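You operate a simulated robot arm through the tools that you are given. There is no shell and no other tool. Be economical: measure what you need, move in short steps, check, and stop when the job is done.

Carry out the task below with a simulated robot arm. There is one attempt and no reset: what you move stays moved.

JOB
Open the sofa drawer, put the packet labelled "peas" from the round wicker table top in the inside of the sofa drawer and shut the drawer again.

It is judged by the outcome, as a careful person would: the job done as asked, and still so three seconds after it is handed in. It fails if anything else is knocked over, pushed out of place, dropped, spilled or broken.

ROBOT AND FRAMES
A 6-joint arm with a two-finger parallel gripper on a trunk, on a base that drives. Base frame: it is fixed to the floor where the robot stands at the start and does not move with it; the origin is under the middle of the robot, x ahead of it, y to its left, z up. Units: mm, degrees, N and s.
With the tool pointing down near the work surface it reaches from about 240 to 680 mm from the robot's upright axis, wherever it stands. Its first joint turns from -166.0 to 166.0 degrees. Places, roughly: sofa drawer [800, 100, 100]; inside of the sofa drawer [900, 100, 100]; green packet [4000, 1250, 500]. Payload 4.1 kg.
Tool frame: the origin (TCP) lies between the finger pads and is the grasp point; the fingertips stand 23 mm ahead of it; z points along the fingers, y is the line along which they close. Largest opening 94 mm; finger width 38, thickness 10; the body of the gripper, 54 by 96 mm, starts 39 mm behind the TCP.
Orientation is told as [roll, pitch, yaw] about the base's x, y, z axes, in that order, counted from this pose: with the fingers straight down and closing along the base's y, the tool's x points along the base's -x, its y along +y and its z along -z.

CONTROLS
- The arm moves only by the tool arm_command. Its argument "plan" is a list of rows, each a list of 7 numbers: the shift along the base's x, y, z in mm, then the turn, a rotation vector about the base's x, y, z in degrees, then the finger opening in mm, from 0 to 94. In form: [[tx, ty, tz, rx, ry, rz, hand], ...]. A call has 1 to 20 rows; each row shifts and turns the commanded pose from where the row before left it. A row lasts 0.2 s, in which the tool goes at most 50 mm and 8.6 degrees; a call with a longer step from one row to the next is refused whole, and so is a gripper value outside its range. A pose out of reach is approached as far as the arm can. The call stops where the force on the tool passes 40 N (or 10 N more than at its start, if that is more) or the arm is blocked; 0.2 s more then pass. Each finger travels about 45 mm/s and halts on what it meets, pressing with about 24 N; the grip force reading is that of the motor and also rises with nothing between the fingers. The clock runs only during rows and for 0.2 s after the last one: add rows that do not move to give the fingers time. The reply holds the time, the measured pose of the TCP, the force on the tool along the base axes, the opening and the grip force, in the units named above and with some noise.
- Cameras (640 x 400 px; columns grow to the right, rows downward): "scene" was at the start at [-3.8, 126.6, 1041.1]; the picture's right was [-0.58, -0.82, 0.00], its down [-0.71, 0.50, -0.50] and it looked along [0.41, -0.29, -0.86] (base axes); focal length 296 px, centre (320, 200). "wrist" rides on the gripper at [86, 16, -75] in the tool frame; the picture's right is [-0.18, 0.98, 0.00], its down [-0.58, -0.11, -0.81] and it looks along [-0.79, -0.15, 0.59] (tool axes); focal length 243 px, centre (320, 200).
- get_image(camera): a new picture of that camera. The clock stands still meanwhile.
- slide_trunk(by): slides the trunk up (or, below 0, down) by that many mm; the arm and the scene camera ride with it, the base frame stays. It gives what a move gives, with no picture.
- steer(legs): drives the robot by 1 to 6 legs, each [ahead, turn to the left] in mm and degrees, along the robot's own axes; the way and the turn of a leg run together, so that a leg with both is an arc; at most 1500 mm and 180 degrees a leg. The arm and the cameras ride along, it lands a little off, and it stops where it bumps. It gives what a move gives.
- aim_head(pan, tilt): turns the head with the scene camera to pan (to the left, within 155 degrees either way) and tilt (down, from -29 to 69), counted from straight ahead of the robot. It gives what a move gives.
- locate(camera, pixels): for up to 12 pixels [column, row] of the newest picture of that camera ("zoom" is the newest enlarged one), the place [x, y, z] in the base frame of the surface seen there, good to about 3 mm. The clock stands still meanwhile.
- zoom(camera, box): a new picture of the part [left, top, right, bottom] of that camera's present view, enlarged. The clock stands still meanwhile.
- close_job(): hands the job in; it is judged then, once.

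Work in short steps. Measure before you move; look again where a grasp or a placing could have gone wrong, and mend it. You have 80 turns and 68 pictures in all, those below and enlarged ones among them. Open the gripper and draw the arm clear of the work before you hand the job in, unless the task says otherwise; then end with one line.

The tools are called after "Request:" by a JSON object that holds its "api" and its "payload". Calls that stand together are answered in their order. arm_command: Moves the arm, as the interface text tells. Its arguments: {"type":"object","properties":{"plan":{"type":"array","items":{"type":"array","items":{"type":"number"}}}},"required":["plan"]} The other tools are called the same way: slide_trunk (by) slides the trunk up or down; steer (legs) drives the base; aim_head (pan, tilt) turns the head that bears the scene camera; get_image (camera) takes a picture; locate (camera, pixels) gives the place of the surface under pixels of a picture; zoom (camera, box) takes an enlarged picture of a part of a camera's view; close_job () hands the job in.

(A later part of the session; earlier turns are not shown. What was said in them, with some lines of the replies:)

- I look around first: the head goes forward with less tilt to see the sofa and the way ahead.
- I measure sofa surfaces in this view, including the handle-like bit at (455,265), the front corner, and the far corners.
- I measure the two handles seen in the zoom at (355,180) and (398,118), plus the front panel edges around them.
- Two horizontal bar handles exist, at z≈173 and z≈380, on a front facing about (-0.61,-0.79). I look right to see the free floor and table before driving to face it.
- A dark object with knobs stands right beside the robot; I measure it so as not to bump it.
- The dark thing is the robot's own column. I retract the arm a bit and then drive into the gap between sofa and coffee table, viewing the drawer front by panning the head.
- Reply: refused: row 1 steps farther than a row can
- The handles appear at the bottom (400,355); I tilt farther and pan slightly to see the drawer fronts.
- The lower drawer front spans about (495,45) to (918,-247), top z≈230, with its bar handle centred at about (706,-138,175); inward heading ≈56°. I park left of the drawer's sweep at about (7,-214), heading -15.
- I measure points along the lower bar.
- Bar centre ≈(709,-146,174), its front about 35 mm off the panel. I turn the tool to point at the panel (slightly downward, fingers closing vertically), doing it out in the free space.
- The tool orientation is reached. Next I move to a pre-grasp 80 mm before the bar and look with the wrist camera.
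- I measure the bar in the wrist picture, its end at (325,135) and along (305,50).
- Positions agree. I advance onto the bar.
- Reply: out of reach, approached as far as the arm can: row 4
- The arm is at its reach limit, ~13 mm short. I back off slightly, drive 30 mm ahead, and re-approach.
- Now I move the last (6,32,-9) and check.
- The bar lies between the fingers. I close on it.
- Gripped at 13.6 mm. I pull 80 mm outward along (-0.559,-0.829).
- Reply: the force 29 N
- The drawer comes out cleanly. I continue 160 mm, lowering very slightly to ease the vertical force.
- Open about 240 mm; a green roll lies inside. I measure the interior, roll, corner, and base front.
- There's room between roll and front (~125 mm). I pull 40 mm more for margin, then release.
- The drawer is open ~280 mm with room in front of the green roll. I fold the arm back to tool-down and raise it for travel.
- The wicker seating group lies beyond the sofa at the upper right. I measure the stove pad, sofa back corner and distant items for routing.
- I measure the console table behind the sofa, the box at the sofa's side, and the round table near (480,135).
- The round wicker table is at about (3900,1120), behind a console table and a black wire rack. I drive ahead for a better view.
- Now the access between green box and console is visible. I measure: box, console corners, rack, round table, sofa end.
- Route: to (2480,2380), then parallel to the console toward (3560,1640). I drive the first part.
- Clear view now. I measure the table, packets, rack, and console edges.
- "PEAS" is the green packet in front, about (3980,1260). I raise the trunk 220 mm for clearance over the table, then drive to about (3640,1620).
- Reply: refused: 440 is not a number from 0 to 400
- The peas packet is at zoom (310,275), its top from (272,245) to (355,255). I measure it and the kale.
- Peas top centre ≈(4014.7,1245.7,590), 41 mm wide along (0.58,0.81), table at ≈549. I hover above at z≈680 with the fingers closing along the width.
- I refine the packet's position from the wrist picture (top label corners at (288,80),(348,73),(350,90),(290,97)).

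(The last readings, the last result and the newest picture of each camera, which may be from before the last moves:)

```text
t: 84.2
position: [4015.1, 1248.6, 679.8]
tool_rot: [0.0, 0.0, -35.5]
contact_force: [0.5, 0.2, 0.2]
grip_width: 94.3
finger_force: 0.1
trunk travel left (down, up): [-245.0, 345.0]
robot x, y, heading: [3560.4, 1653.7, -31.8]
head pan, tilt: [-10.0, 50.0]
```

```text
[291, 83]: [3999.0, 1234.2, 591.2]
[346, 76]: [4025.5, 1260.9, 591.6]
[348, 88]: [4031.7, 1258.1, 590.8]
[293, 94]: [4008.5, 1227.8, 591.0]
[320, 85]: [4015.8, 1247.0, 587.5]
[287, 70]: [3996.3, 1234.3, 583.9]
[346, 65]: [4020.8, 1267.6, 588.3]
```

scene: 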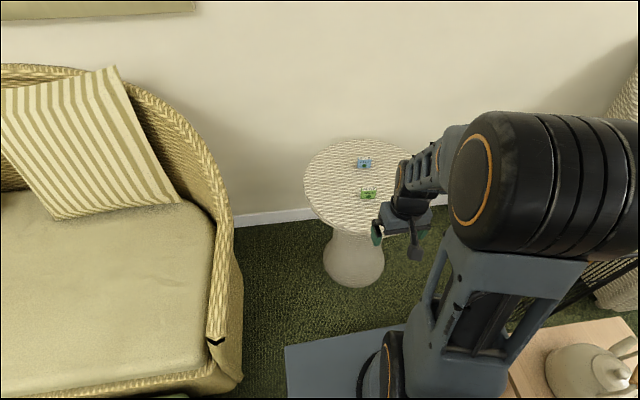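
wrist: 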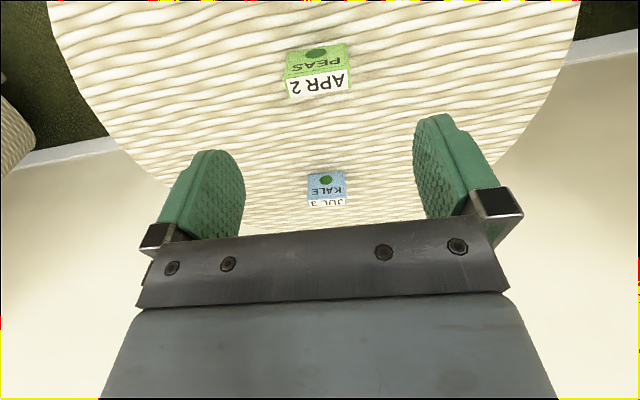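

Centre ≈(4016,1246); I descend to z≈580.

Request:
{"api": "arm_command", "payload": {"plan": [[0.5, -2, -30, 0, 0, 0, 94], [0, 0, -30, 0, 0, 0, 94], [0, 0, -25, 0, 0, 0, 94], [0, 0, -14, 0, 0, 0, 94], [0, 0, 0, 0, 0, 0, 94]]}}

Request:
{"api": "get_image", "payload": {"camera": "wrist"}}

```text
t: 85.4
position: [4014.5, 1242.3, 580.8]
tool_rot: [0.0, 0.1, -35.4]
contact_force: [0.1, -0.7, -0.2]
grip_width: 93.7
finger_force: 0.1
trunk travel left (down, up): [-245.0, 345.0]
robot x, y, heading: [3560.2, 1652.6, -31.8]
head pan, tilt: [-10.0, 50.0]
```

```text
36 pictures are left
```

wrist: 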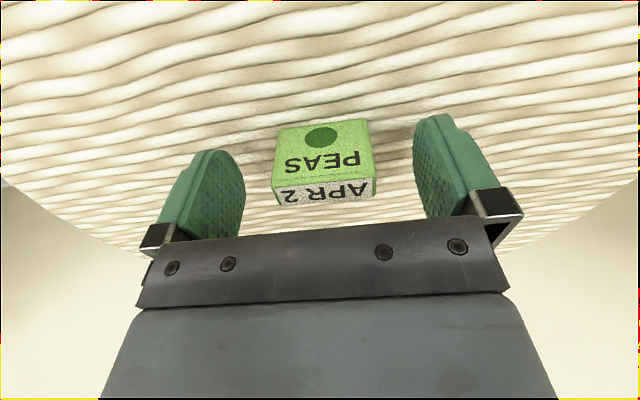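

The packet is centred between the fingers. I close gently and check.

Request:
{"api": "arm_command", "payload": {"plan": [[0, 0, 0, 0, 0, 0, 70], [0, 0, 0, 0, 0, 0, 50], [0, 0, 0, 0, 0, 0, 38], [0, 0, 0, 0, 0, 0, 32], [0, 0, 0, 0, 0, 0, 30], [0, 0, 0, 0, 0, 0, 30]]}}

Request:
{"api": "arm_command", "payload": {"plan": [[0, 0, 20, 0, 0, 0, 30], [0, 0, 30, 0, 0, 0, 30], [0, 0, 40, 0, 0, 0, 30], [0, 0, 40, 0, 0, 0, 30]]}}

Request:
{"api": "get_image", "payload": {"camera": "wrist"}}

```text
t: 86.8
position: [4014.2, 1244.5, 582.0]
tool_rot: [-0.1, 0.0, -35.5]
contact_force: [0.5, -1.0, 0.4]
grip_width: 44.8
finger_force: 23.7
trunk travel left (down, up): [-245.0, 345.0]
robot x, y, heading: [3560.6, 1651.7, -31.9]
head pan, tilt: [-10.0, 50.0]
```

```text
t: 87.8
position: [4015.9, 1242.1, 713.6]
tool_rot: [-0.1, 0.1, -35.4]
contact_force: [-0.6, -0.5, -0.3]
grip_width: 44.5
finger_force: 24.1
trunk travel left (down, up): [-245.0, 345.0]
robot x, y, heading: [3558.7, 1654.4, -31.9]
head pan, tilt: [-10.0, 50.0]
```

```text
35 pictures are left
```

wrist: 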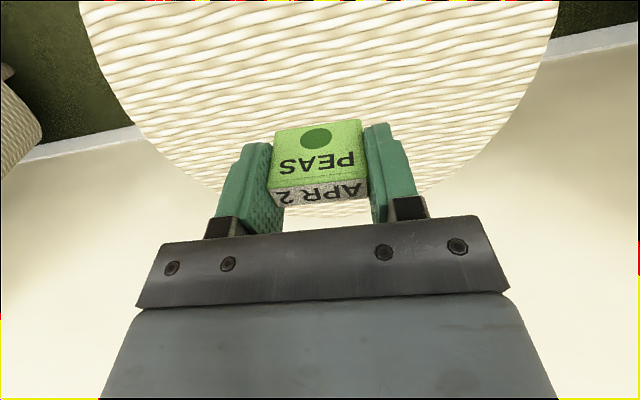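

The peas are held firmly (44.5 mm). I retract the arm and back out the way I came.

Request:
{"api": "arm_command", "payload": {"plan": [[-33, 24, 0, 0, 0, 0, 30], [-33, 24, 0, 0, 0, 0, 30], [-33, 24, 0, 0, 0, 0, 30], [-33, 24, 0, 0, 0, 0, 30], [-33, 24, 0, 0, 0, 0, 30], [-33, 24, 0, 0, 0, 0, 30]]}}

Request:
{"api": "steer", "payload": {"legs": [[-1300, 0]]}}

Request:
{"api": "steer", "payload": {"legs": [[0, 53.5]]}}

```text
t: 89.2
position: [3819.0, 1388.0, 709.1]
tool_rot: [0.0, 0.0, -35.4]
contact_force: [-0.3, -0.8, 0.6]
grip_width: 44.8
finger_force: 23.9
trunk travel left (down, up): [-245.0, 345.0]
robot x, y, heading: [3559.7, 1653.2, -31.7]
head pan, tilt: [-10.0, 50.0]
```

```text
t: 95.8
position: [2711.2, 2071.1, 709.6]
tool_rot: [0.0, -0.1, -35.3]
contact_force: [0.0, 0.2, -0.7]
grip_width: 44.8
finger_force: 23.4
trunk travel left (down, up): [-245.0, 345.0]
robot x, y, heading: [2453.3, 2335.5, -31.4]
head pan, tilt: [-10.0, 50.0]
```

```text
t: 98.6
position: [2817.8, 2394.7, 708.2]
tool_rot: [0.0, 0.1, 19.3]
contact_force: [-0.1, 0.1, -0.6]
grip_width: 44.9
finger_force: 23.7
trunk travel left (down, up): [-245.0, 345.0]
robot x, y, heading: [2450.1, 2335.9, 22.7]
head pan, tilt: [-10.0, 50.0]
```

Grip is steady. I reverse along the earlier path: to (1005,1798), then turn and reverse to (-5,435).

Request:
{"api": "steer", "payload": {"legs": [[0, -2.3], [-800, 0], [-742, 0]]}}

Request:
{"api": "steer", "payload": {"legs": [[0, 33.1]]}}

```text
t: 107.0
position: [1359.4, 1838.1, 708.3]
tool_rot: [-0.1, 0.0, 15.4]
contact_force: [1.2, -0.6, 0.2]
grip_width: 44.7
finger_force: 24.0
trunk travel left (down, up): [-245.0, 345.0]
robot x, y, heading: [988.8, 1802.9, 19.0]
head pan, tilt: [-10.0, 50.0]
```

```text
t: 108.9
position: [1283.2, 2032.3, 708.9]
tool_rot: [0.1, 0.0, 48.3]
contact_force: [0.0, -0.1, -0.2]
grip_width: 44.9
finger_force: 23.9
trunk travel left (down, up): [-245.0, 345.0]
robot x, y, heading: [989.3, 1805.9, 52.1]
head pan, tilt: [-10.0, 50.0]
```

Continue reversing to (-5,435).

Request:
{"api": "steer", "payload": {"legs": [[0, 2], [-900, 0], [-793, 0]]}}

```text
t: 117.9
position: [285.6, 679.8, 709.0]
tool_rot: [0.1, 0.0, 51.6]
contact_force: [0.1, 0.5, 0.1]
grip_width: 44.9
finger_force: 24.0
trunk travel left (down, up): [-245.0, 345.0]
robot x, y, heading: [7.7, 434.6, 55.3]
head pan, tilt: [-10.0, 50.0]
```

Next I return to the parking place left of the drawer: reverse to (-100,-185), turn to -15°, and look.

Request:
{"api": "steer", "payload": {"legs": [[0, 24.8], [-629, 0], [0, -95]]}}

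Request:
{"api": "aim_head", "payload": {"pan": 20, "tilt": 45}}

Request:
{"api": "get_image", "payload": {"camera": "scene"}}

```text
t: 126.6
position: [225.1, -350.2, 709.9]
tool_rot: [0.1, 0.1, -18.7]
contact_force: [0.1, 0.0, -0.4]
grip_width: 44.7
finger_force: 23.7
trunk travel left (down, up): [-245.0, 345.0]
robot x, y, heading: [-100.3, -172.6, -14.6]
head pan, tilt: [-10.0, 50.0]
```

```text
t: 127.6
position: [224.9, -349.6, 709.4]
tool_rot: [-0.1, 0.0, -18.6]
contact_force: [0.3, -0.6, 0.2]
grip_width: 45.0
finger_force: 23.7
trunk travel left (down, up): [-245.0, 345.0]
robot x, y, heading: [-97.5, -172.9, -14.9]
head pan, tilt: [20.0, 45.0]
```

```text
34 pictures are left
```

scene: 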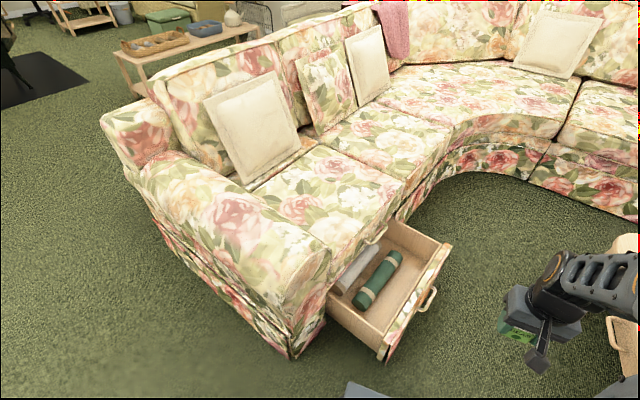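

The drawer is still open as left. I drive 135 mm ahead and view the drawer closely.

Request:
{"api": "steer", "payload": {"legs": [[135, 0]]}}

Request:
{"api": "aim_head", "payload": {"pan": 18, "tilt": 55}}

Request:
{"api": "zoom", "payload": {"camera": "scene", "box": [240, 120, 480, 360]}}

```text
t: 128.9
position: [354.0, -386.0, 708.2]
tool_rot: [0.0, 0.0, -18.8]
contact_force: [0.9, 0.0, 0.3]
grip_width: 44.6
finger_force: 24.0
trunk travel left (down, up): [-245.0, 345.0]
robot x, y, heading: [30.5, -205.7, -15.4]
head pan, tilt: [20.0, 45.0]
```

```text
t: 129.6
position: [353.0, -385.8, 709.8]
tool_rot: [0.0, 0.0, -18.8]
contact_force: [0.2, 0.3, 0.3]
grip_width: 44.7
finger_force: 23.6
trunk travel left (down, up): [-245.0, 345.0]
robot x, y, heading: [28.0, -208.3, -15.2]
head pan, tilt: [18.0, 55.0]
```

```text
1.67 times, centred on (360, 240) of scene
```

zoom: 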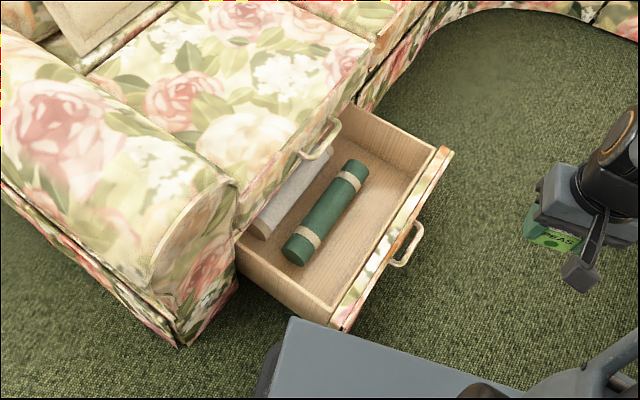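

Request:
{"api": "locate", "payload": {"camera": "zoom", "pixels": [[350, 210], [340, 240], [320, 265], [380, 200], [308, 250], [350, 180], [345, 298], [430, 165], [370, 225], [400, 262], [330, 310], [400, 170]]}}

```text
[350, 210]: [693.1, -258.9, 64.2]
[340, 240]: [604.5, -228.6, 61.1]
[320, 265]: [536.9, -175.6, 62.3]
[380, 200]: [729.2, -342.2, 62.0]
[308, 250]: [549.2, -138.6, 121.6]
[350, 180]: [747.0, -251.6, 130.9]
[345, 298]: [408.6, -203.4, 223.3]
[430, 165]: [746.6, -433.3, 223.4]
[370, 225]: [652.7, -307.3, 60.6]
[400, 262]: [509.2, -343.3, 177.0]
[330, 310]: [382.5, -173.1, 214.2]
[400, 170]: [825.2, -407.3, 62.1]
```

Drawer floor z≈62; free floor left of the roll around (458,-170). I lower the trunk, then turn the tool so its camera faces inward, moving above that spot.

Request:
{"api": "slide_trunk", "payload": {"by": -245}}

Request:
{"api": "arm_command", "payload": {"plan": [[8.1, 16.6, -5, 0, 0, -8.1, 30], [8.1, 16.6, -5, 0, 0, -8.1, 30], [8.1, 16.6, -5, 0, 0, -8.1, 30], [8.1, 16.6, -5, 0, 0, -8.1, 30], [8.1, 16.6, -5, 0, 0, -8.1, 30], [8.1, 16.6, -5, 0, 0, -8.1, 30], [8.1, 16.6, -5, 0, 0, -8.1, 30], [8.1, 16.6, -5, 0, 0, -8.1, 30], [8.1, 16.6, -5, 0, 0, -8.1, 30], [8.1, 16.6, -5, 0, 0, -8.1, 30], [8.1, 16.6, -5, 0, 0, -8.1, 30], [8.1, 16.6, -5, 0, 0, -8.1, 30], [8.1, 16.6, -5, 0, 0, -8.1, 30], [0, 0, 0, 0, 0, 0, 30]]}}

Request:
{"api": "get_image", "payload": {"camera": "scene"}}

Request:
{"api": "get_image", "payload": {"camera": "wrist"}}

```text
t: 132.1
position: [353.8, -386.1, 464.5]
tool_rot: [0.0, 0.0, -18.9]
contact_force: [0.6, 0.3, -0.6]
grip_width: 44.8
finger_force: 24.2
trunk travel left (down, up): [0.0, 590.0]
robot x, y, heading: [28.6, -207.3, -15.4]
head pan, tilt: [18.0, 55.0]
```

```text
t: 135.1
position: [458.2, -168.6, 399.3]
tool_rot: [-0.1, 0.0, -124.0]
contact_force: [0.6, -0.5, -0.2]
grip_width: 44.7
finger_force: 23.8
trunk travel left (down, up): [0.0, 590.0]
robot x, y, heading: [29.8, -204.2, -14.9]
head pan, tilt: [18.0, 55.0]
```

```text
32 pictures are left
```

scene: 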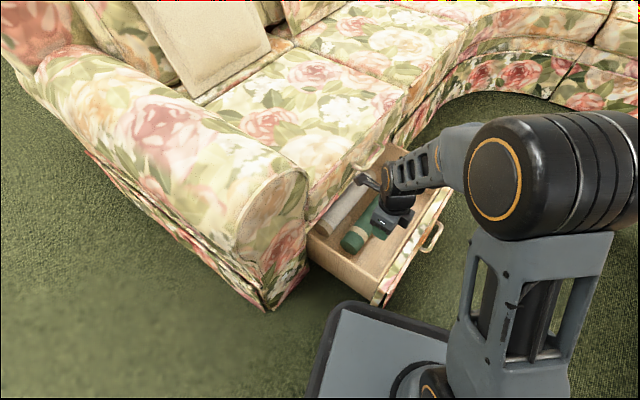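

```text
31 pictures are left
```

wrist: 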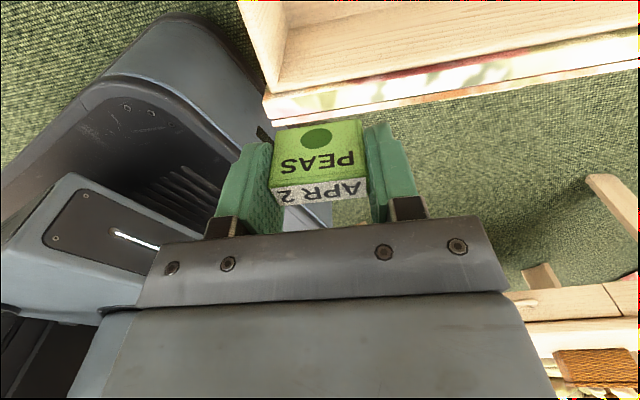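

The pose is reached. I check the drawer's left wall and front wall seen in the wrist picture relative to the target.

Request:
{"api": "locate", "payload": {"camera": "wrist", "pixels": [[270, 95], [245, 20], [276, 80], [300, 70], [450, 50], [300, 100], [350, 40], [280, 20]]}}

```text
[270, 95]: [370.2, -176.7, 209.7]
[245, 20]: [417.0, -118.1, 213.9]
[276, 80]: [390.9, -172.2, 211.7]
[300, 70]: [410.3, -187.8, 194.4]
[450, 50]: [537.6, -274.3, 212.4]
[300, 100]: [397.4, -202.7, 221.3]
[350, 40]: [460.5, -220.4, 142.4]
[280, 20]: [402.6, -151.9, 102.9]
```

Inner left wall at s≈-250 and front wall at t≈232; I shift (17.7,-6) for margin and descend to z≈150, then check.

Request:
{"api": "arm_command", "payload": {"plan": [[9, -3, -10, 0, 0, 0, 30], [9, -3, -20, 0, 0, 0, 30], [0, 0, -35, 0, 0, 0, 30], [0, 0, -35, 0, 0, 0, 30], [0, 0, -35, 0, 0, 0, 30], [0, 0, -35, 0, 0, 0, 30], [0, 0, -30, 0, 0, 0, 30], [0, 0, -30, 0, 0, 0, 30], [0, 0, -20, 0, 0, 0, 30], [0, 0, 0, 0, 0, 0, 30]]}}

Request:
{"api": "get_image", "payload": {"camera": "wrist"}}

Request:
{"api": "zoom", "payload": {"camera": "scene", "box": [280, 120, 480, 320]}}

```text
t: 137.0
position: [475.8, -175.3, 168.7]
tool_rot: [-0.1, -0.1, -124.0]
contact_force: [-5.9, 3.5, 22.4]
grip_width: 44.9
finger_force: 23.7
trunk travel left (down, up): [0.0, 590.0]
robot x, y, heading: [30.2, -208.6, -15.0]
head pan, tilt: [18.0, 55.0]
stopped in row 9: the force on the tool passed its limit (the readings are from after the stop); the commanded pose is now the measured one
```

```text
30 pictures are left
```

wrist: 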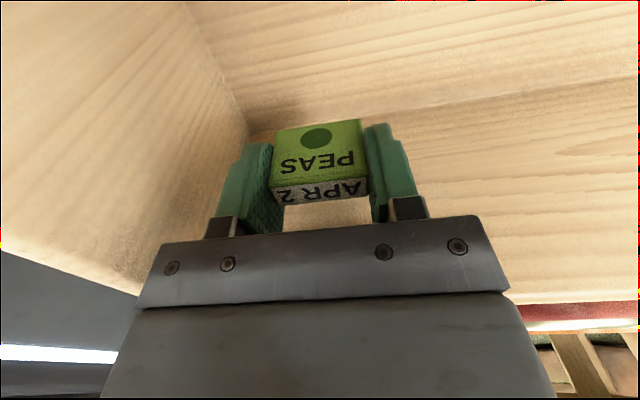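

```text
2.00 times, centred on (380, 220) of scene
```

zoom: 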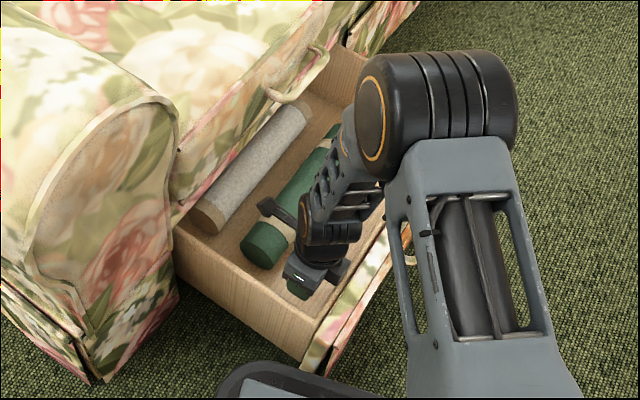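

Contact at z≈169, with the gripper body bottom near the wall-top height (~214). I measure the wall tops near the gripper to see what touches.

Request:
{"api": "locate", "payload": {"camera": "wrist", "pixels": [[100, 278], [30, 255], [130, 290], [560, 300], [600, 300], [250, 140], [420, 120], [560, 320], [450, 105], [200, 150], [570, 360]]}}

Request:
{"api": "zoom", "payload": {"camera": "scene", "box": [340, 200, 420, 280]}}

```text
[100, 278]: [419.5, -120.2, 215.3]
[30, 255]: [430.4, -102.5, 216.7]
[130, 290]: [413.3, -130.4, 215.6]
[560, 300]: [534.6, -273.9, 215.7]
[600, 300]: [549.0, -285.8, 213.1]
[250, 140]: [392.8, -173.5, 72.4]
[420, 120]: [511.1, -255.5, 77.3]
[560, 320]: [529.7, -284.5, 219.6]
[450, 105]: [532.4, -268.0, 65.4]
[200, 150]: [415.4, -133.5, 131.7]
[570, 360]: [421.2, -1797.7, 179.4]
```

```text
5.00 times, centred on (380, 240) of scene
```

zoom: 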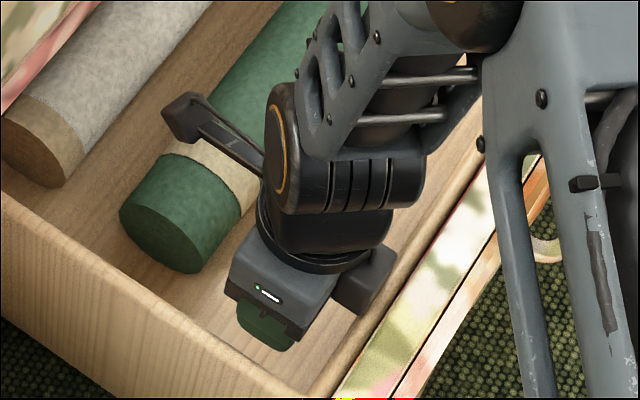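

A housing on the outward side of the gripper rests on the drawer's front panel top. I lift 20 mm, shift inward by about 25 mm and retry in steps.

Request:
{"api": "arm_command", "payload": {"plan": [[0, 0, 20, 0, 0, 0, 30], [3, 13, 0, 0, 0, 0, 30], [2.7, 13.3, 0, 0, 0, 0, 30], [0, 0, -20, 0, 0, 0, 30], [0, 0, -15, 0, 0, 0, 30], [0, 0, -15, 0, 0, 0, 30], [0, 0, -15, 0, 0, 0, 30], [0, 0, 0, 0, 0, 0, 30]]}}

Request:
{"api": "zoom", "payload": {"camera": "scene", "box": [320, 180, 440, 300]}}

```text
t: 138.8
position: [481.5, -149.5, 122.1]
tool_rot: [-0.2, -0.1, -124.2]
contact_force: [-0.2, -0.8, -1.0]
grip_width: 44.8
finger_force: 24.3
trunk travel left (down, up): [0.0, 590.0]
robot x, y, heading: [28.4, -205.2, -15.2]
head pan, tilt: [18.0, 55.0]
```

```text
3.33 times, centred on (380, 240) of scene
```

zoom: 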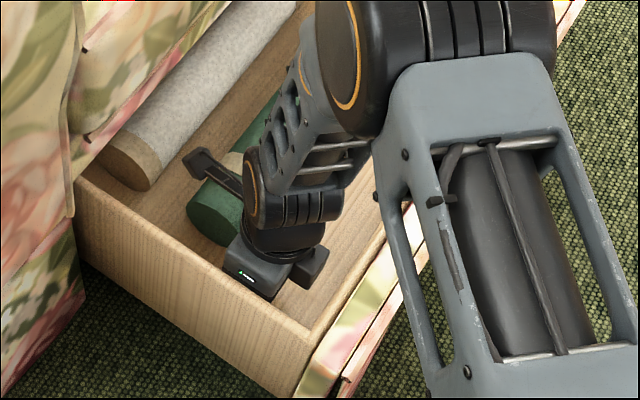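

Now free of contact. I lower the last ~26 mm slowly until the packet meets the floor.

Request:
{"api": "arm_command", "payload": {"plan": [[0, 0, -10, 0, 0, 0, 30], [0, 0, -8, 0, 0, 0, 30], [0, 0, -5, 0, 0, 0, 30], [0, 0, -3, 0, 0, 0, 30], [0, 0, 0, 0, 0, 0, 30]]}}

Request:
{"api": "get_image", "payload": {"camera": "wrist"}}

```text
t: 140.0
position: [481.9, -149.1, 96.3]
tool_rot: [-0.1, 0.0, -124.2]
contact_force: [-0.1, -0.6, -0.2]
grip_width: 44.9
finger_force: 23.8
trunk travel left (down, up): [0.0, 590.0]
robot x, y, heading: [29.3, -204.0, -15.1]
head pan, tilt: [18.0, 55.0]
```

```text
26 pictures are left
```

wrist: 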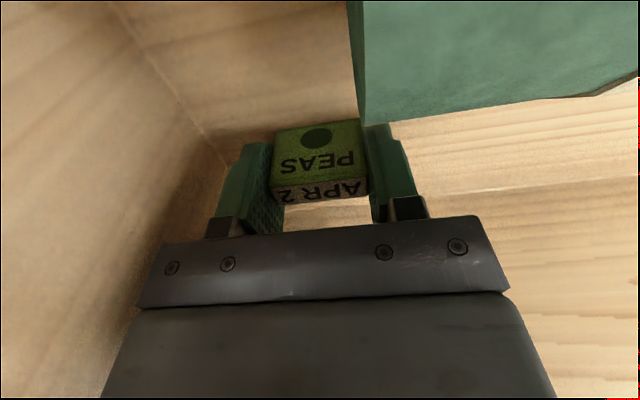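

The finger is beside the roll without force. I lower by a few more mm watching the force.

Request:
{"api": "arm_command", "payload": {"plan": [[0, 0, -1.5, 0, 0, 0, 30], [0, 0, -1.5, 0, 0, 0, 30], [0, 0, 0, 0, 0, 0, 30]]}}

```text
t: 140.8
position: [482.8, -148.2, 94.6]
tool_rot: [0.0, 0.0, -124.0]
contact_force: [-4.0, 1.5, 26.5]
grip_width: 45.1
finger_force: 24.3
trunk travel left (down, up): [0.0, 590.0]
robot x, y, heading: [30.8, -205.6, -15.3]
head pan, tilt: [18.0, 55.0]
```

The packet touches the floor. I relieve the pressure and open gently to 58 mm, then rise.

Request:
{"api": "arm_command", "payload": {"plan": [[0, 0, 0.8, 0, 0, 0, 46], [0, 0, 0, 0, 0, 0, 52], [0, 0, 0, 0, 0, 0, 58], [0, 0, 0, 0, 0, 0, 58]]}}

Request:
{"api": "get_image", "payload": {"camera": "wrist"}}

```text
t: 141.8
position: [481.5, -148.2, 94.8]
tool_rot: [-0.2, 0.0, -124.3]
contact_force: [1.2, -0.8, -0.3]
grip_width: 58.0
finger_force: 0.1
trunk travel left (down, up): [0.0, 590.0]
robot x, y, heading: [31.2, -206.8, -15.2]
head pan, tilt: [18.0, 55.0]
```

```text
25 pictures are left
```

wrist: 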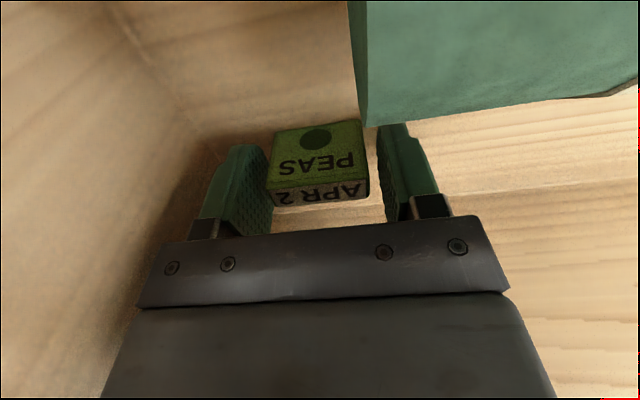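

Released and standing. I rise straight up out of the drawer and look.

Request:
{"api": "arm_command", "payload": {"plan": [[0, 0, 10, 0, 0, 0, 58], [0, 0, 20, 0, 0, 0, 58], [0, 0, 35, 0, 0, 0, 58], [0, 0, 40, 0, 0, 0, 58], [0, 0, 45, 0, 0, 0, 58], [0, 0, 45, 0, 0, 0, 58], [0, 0, 45, 0, 0, 0, 58], [0, 0, 45, 0, 0, 0, 58], [0, 0, 0, 0, 0, 0, 58]]}}

Request:
{"api": "zoom", "payload": {"camera": "scene", "box": [280, 140, 460, 320]}}

```text
t: 143.8
position: [480.5, -148.1, 376.5]
tool_rot: [0.0, -0.1, -124.1]
contact_force: [-0.3, -0.5, -0.8]
grip_width: 57.8
finger_force: 0.1
trunk travel left (down, up): [0.0, 590.0]
robot x, y, heading: [29.5, -207.1, -15.1]
head pan, tilt: [18.0, 55.0]
```

```text
2.22 times, centred on (370, 230) of scene
```

zoom: 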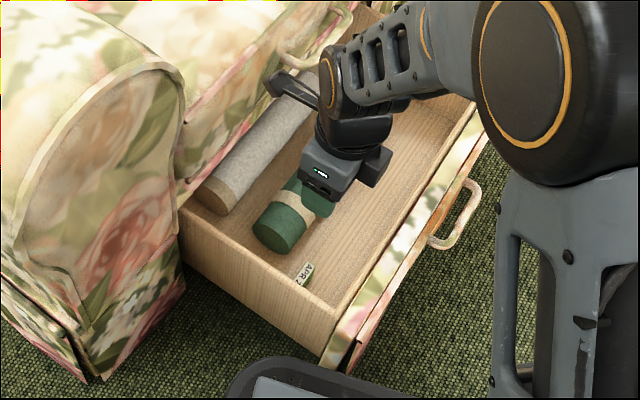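

The packet stands inside left of the roll ("APR 2" top visible at (305,275)). Now I move the arm out in front of the drawer and turn the tool toward the handle again.

Request:
{"api": "arm_command", "payload": {"plan": [[1, -27, 5, 0, 0, 8.2, 58], [1, -27, 5, 0, 0, 8.2, 58], [1, -27, 5, 0, 0, 8.2, 58], [1, -27, 5, 0, 0, 8.2, 58], [1, -27, 5, 0, 0, 8.2, 58], [1, -27, 5, 0, 0, 8.2, 58], [1, -27, 5, 0, 0, 8.2, 58], [1, -27, 5, 0, 0, 8.2, 58], [1, -27, 5, 0, 0, 8.2, 58], [1, -27, 5, 0, 0, 8.2, 58], [1, -27, 0, 0, 0, 8.2, 58]]}}

Request:
{"api": "steer", "payload": {"legs": [[18, 0]]}}

Request:
{"api": "arm_command", "payload": {"plan": [[0, -4, -15, 6.91, -4.66, 0, 50], [0, -4, -15, 6.91, -4.66, 0, 45], [0, -4, -15, 6.91, -4.66, 0, 45], [0, -4, -20, 6.91, -4.66, 0, 45], [0, -4, -20, 6.91, -4.66, 0, 45], [0, -4, -20, 6.91, -4.66, 0, 45], [0, -4, -20, 6.91, -4.66, 0, 45], [0, 0, -20, 6.91, -4.66, 0, 45], [0, 0, -20, 6.91, -4.66, 0, 45], [0, 0, 0, 0, 0, 0, 45]]}}

Request:
{"api": "get_image", "payload": {"camera": "scene"}}

```text
t: 146.2
position: [493.1, -446.8, 429.5]
tool_rot: [-0.1, 0.0, -33.8]
contact_force: [0.2, -0.5, -0.3]
grip_width: 57.9
finger_force: 0.0
trunk travel left (down, up): [0.0, 590.0]
robot x, y, heading: [33.0, -207.2, -14.9]
head pan, tilt: [18.0, 55.0]
```

```text
t: 147.0
position: [510.8, -449.8, 430.2]
tool_rot: [-0.2, -0.2, -34.0]
contact_force: [-0.1, 0.6, -0.6]
grip_width: 58.1
finger_force: 0.2
trunk travel left (down, up): [0.0, 590.0]
robot x, y, heading: [50.4, -212.3, -15.2]
head pan, tilt: [18.0, 55.0]
```

```text
t: 149.2
position: [510.6, -477.0, 265.1]
tool_rot: [74.9, -0.1, -34.0]
contact_force: [0.4, -0.5, 0.5]
grip_width: 44.9
finger_force: 0.0
trunk travel left (down, up): [0.0, 590.0]
robot x, y, heading: [46.9, -212.0, -15.3]
head pan, tilt: [18.0, 55.0]
```

```text
23 pictures are left
```

scene: 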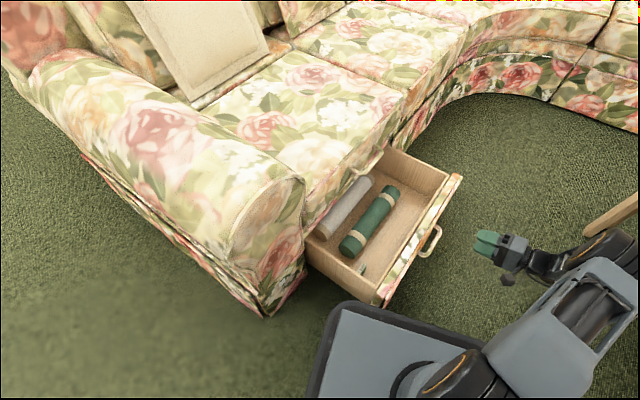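

I check the handle position at (432,245) before re-grasping.

Request:
{"api": "zoom", "payload": {"camera": "scene", "box": [380, 200, 480, 280]}}

Request:
{"api": "locate", "payload": {"camera": "scene", "pixels": [[424, 256], [430, 253], [436, 246], [440, 238], [438, 230]]}}

```text
5.00 times, centred on (430, 240) of scene
```

zoom: 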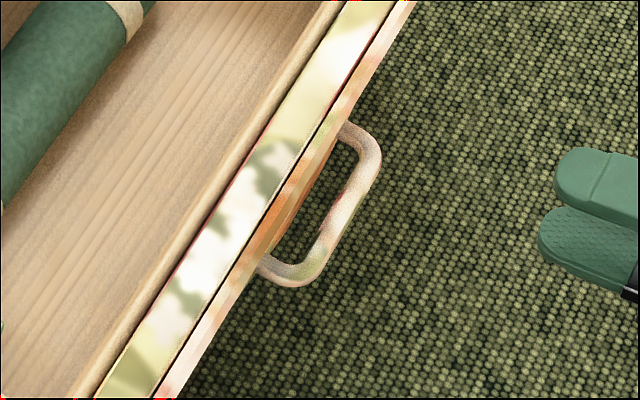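

```text
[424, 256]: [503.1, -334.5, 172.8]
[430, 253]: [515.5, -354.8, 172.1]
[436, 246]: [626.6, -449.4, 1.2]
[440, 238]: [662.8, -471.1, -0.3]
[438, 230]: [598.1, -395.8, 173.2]
```

The handle is where I left it. I approach (549,-384,172), then close.

Request:
{"api": "arm_command", "payload": {"plan": [[2, 0, -25.5, 0, 0, 0, 45], [2, 15, -25.5, 0, 0, 0, 45], [2, 30, -26, 0, 0, 0, 45], [10.7, 16, -5.3, 0, 0, 0, 45], [10.7, 16, -5.3, 0, 0, 0, 45], [10.7, 16, -5.3, 0, 0, 0, 45], [0, 0, 0, 0, 0, 0, 45]]}}

Request:
{"api": "get_image", "payload": {"camera": "wrist"}}

```text
t: 150.8
position: [547.4, -386.1, 171.1]
tool_rot: [74.9, 0.0, -34.1]
contact_force: [0.7, -0.3, -0.2]
grip_width: 44.9
finger_force: 0.0
trunk travel left (down, up): [0.0, 590.0]
robot x, y, heading: [47.8, -211.1, -15.2]
head pan, tilt: [18.0, 55.0]
```

```text
21 pictures are left
```

wrist: 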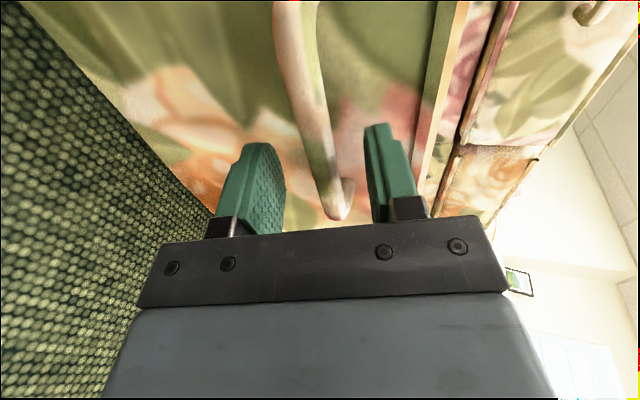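

Bar between the fingers. I close and push the first ~120 mm smoothly.

Request:
{"api": "arm_command", "payload": {"plan": [[0, 0, 0.5, 0, 0, 0, 20], [0, 0, 0, 0, 0, 0, 5], [0, 0, 0, 0, 0, 0, 0], [0, 0, 0, 0, 0, 0, 0], [2.8, 4.1, 0, 0, 0, 0, 0], [5.6, 8.3, 0, 0, 0, 0, 0], [7.3, 10.8, 0, 0, 0, 0, 0], [7.3, 10.8, 0, 0, 0, 0, 0], [7.3, 10.8, 0, 0, 0, 0, 0], [7.3, 10.8, 0, 0, 0, 0, 0], [7.3, 10.8, 0, 0, 0, 0, 0], [7.3, 10.8, 0, 0, 0, 0, 0], [7.3, 10.8, 0, 0, 0, 0, 0], [5.6, 8.3, 0, 0, 0, 0, 0], [2.8, 4.1, 0, 0, 0, 0, 0]]}}

Request:
{"api": "zoom", "payload": {"camera": "scene", "box": [280, 120, 500, 320]}}

```text
t: 154.0
position: [617.0, -285.5, 173.3]
tool_rot: [75.1, -0.2, -34.0]
contact_force: [-10.7, 5.8, 22.1]
grip_width: 13.5
finger_force: 45.3
trunk travel left (down, up): [0.0, 590.0]
robot x, y, heading: [50.0, -212.8, -15.0]
head pan, tilt: [18.0, 55.0]
```

```text
2.00 times, centred on (390, 220) of scene
```

zoom: 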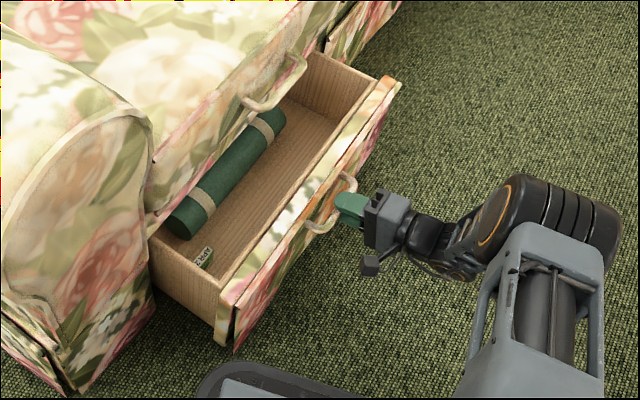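

Closing well and the packet still stands. I push ~140 mm more, easing z slightly.

Request:
{"api": "arm_command", "payload": {"plan": [[2.8, 4.1, 1.5, 0, 0, 0, 0], [5.6, 8.3, 0.5, 0, 0, 0, 0], [7.3, 10.8, 0, 0, 0, 0, 0], [7.3, 10.8, 0, 0, 0, 0, 0], [7.3, 10.8, 0, 0, 0, 0, 0], [7.3, 10.8, 0, 0, 0, 0, 0], [7.3, 10.8, 0, 0, 0, 0, 0], [7.3, 10.8, 0, 0, 0, 0, 0], [7.3, 10.8, 0, 0, 0, 0, 0], [7.3, 10.8, 0, 0, 0, 0, 0], [5.6, 8.3, 0, 0, 0, 0, 0], [5.6, 8.3, 0, 0, 0, 0, 0]]}}

```text
t: 156.6
position: [695.0, -169.7, 172.6]
tool_rot: [74.9, -0.1, -34.1]
contact_force: [-0.9, -1.1, -14.5]
grip_width: 13.7
finger_force: 45.1
trunk travel left (down, up): [0.0, 590.0]
robot x, y, heading: [47.2, -211.8, -14.9]
head pan, tilt: [18.0, 55.0]
```

About 20 mm remain; I push slowly until it meets the stop.

Request:
{"api": "arm_command", "payload": {"plan": [[2.8, 4.1, -0.5, 0, 0, 0, 0], [2.8, 4.1, 0, 0, 0, 0, 0], [2.8, 4.1, 0, 0, 0, 0, 0], [2.8, 4.1, 0, 0, 0, 0, 0], [1.7, 2.5, 0, 0, 0, 0, 0], [1.7, 2.5, 0, 0, 0, 0, 0]]}}

Request:
{"api": "zoom", "payload": {"camera": "scene", "box": [280, 120, 500, 320]}}

```text
t: 157.6
position: [703.0, -155.6, 173.8]
tool_rot: [75.0, 0.2, -34.0]
contact_force: [-6.4, -0.3, 5.3]
grip_width: 13.8
finger_force: 44.8
trunk travel left (down, up): [0.0, 590.0]
robot x, y, heading: [46.7, -210.5, -15.4]
head pan, tilt: [18.0, 55.0]
stopped in row 5: the force on the tool passed its limit (the readings are from after the stop); the commanded pose is now the measured one
```

```text
2.00 times, centred on (390, 220) of scene
```

zoom: 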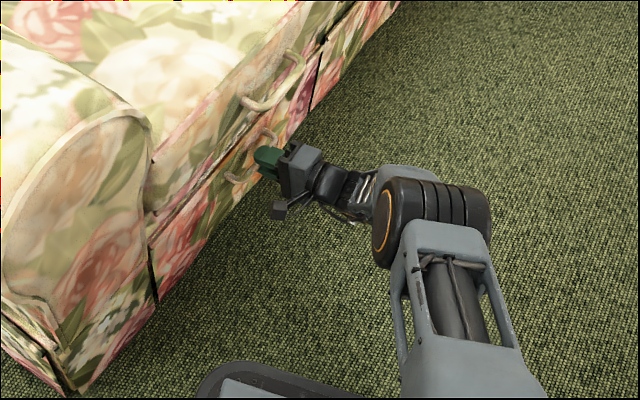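

It hit the stop, within ~1 mm of its original closed pose. One more light push, then I release and back off.

Request:
{"api": "arm_command", "payload": {"plan": [[1.1, 1.7, 0, 0, 0, 0, 0], [1.1, 1.7, 0, 0, 0, 0, 0]]}}

Request:
{"api": "arm_command", "payload": {"plan": [[0, 0, 0, 0, 0, 0, 15], [0, 0, 0, 0, 0, 0, 30], [0, 0, 0, 0, 0, 0, 45], [0, 0, 0, 0, 0, 0, 45], [-11, -16, 5.3, 0, 0, 0, 45], [-11, -16, 5.3, 0, 0, 0, 45], [-11, -16, 5.3, 0, 0, 0, 45], [-16, -24, 10, 0, 0, 0, 45], [-16, -24, 10, 0, 0, 0, 45], [-16, -24, 15, 0, 0, 0, 45], [-16, -24, 15, 0, 0, 0, 45]]}}

Request:
{"api": "zoom", "payload": {"camera": "scene", "box": [280, 120, 460, 300]}}

Request:
{"api": "locate", "payload": {"camera": "zoom", "pixels": [[230, 205], [170, 250], [150, 235], [200, 215], [330, 100], [130, 290], [300, 130], [195, 205]]}}

```text
t: 158.2
position: [703.5, -154.2, 174.1]
tool_rot: [75.1, 0.1, -34.1]
contact_force: [-11.5, -1.5, 11.4]
grip_width: 13.6
finger_force: 45.0
trunk travel left (down, up): [0.0, 590.0]
robot x, y, heading: [40.6, -210.7, -15.4]
head pan, tilt: [18.0, 55.0]
stopped in row 2: the force on the tool passed its limit (the readings are from after the stop); the commanded pose is now the measured one
```

```text
t: 160.6
position: [606.6, -299.8, 238.4]
tool_rot: [74.8, 0.2, -34.0]
contact_force: [-0.5, 0.2, 0.1]
grip_width: 45.0
finger_force: 0.0
trunk travel left (down, up): [0.0, 590.0]
robot x, y, heading: [45.0, -208.8, -15.4]
head pan, tilt: [18.0, 55.0]
```

```text
2.22 times, centred on (370, 210) of scene
```

zoom: 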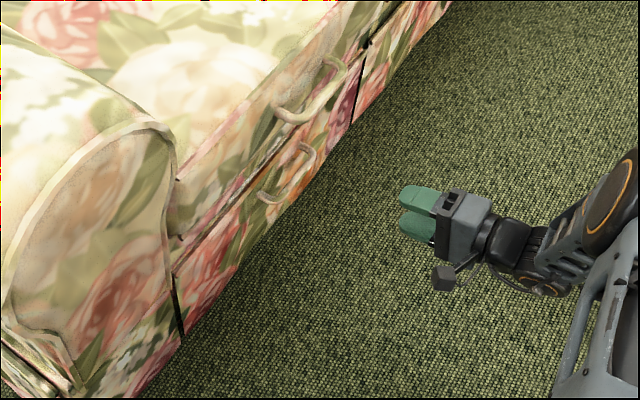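

```text
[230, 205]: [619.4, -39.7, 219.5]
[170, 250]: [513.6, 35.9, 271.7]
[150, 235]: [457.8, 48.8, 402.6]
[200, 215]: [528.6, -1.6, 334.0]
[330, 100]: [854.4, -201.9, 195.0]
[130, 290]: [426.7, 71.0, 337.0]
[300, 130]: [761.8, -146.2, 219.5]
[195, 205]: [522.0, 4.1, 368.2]
```

The front is flush again (t≈0). I draw the arm a bit farther clear with the gripper open, then hand in.

Request:
{"api": "arm_command", "payload": {"plan": [[-20, -20, 20, 0, 0, 0, 70], [-20, -20, 25, 0, 0, 0, 94], [-20, -20, 25, 0, 0, 0, 94], [-20, -20, 25, 0, 0, 0, 94], [0, 0, 0, 0, 0, 0, 94]]}}

Request:
{"api": "get_image", "payload": {"camera": "scene"}}

```text
t: 161.8
position: [525.7, -380.5, 333.7]
tool_rot: [75.0, 0.2, -34.0]
contact_force: [0.4, 0.1, -0.1]
grip_width: 93.7
finger_force: 0.1
trunk travel left (down, up): [0.0, 590.0]
robot x, y, heading: [48.4, -212.1, -15.4]
head pan, tilt: [18.0, 55.0]
```

```text
17 pictures are left
```

scene: 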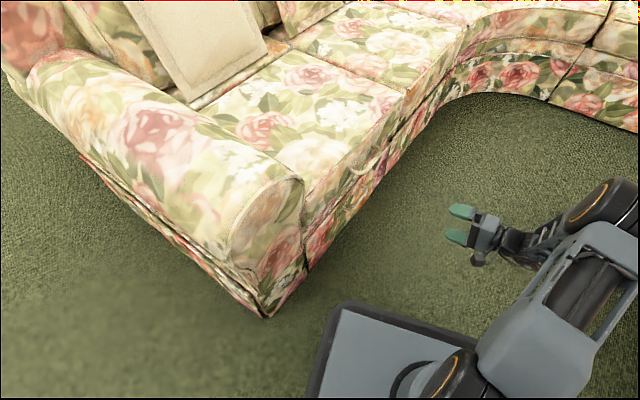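

The drawer is shut, the arm is clear and the gripper open; I hand in.

Request:
{"api": "close_job", "payload": {}}

```text
The job is handed in.
```

The peas packet is inside the sofa drawer, the drawer is shut flush with the sofa front, and the job is handed in. While I was lowering the packet, the gripper briefly pressed on the top of the drawer's front panel. I saw no sign that anything moved.
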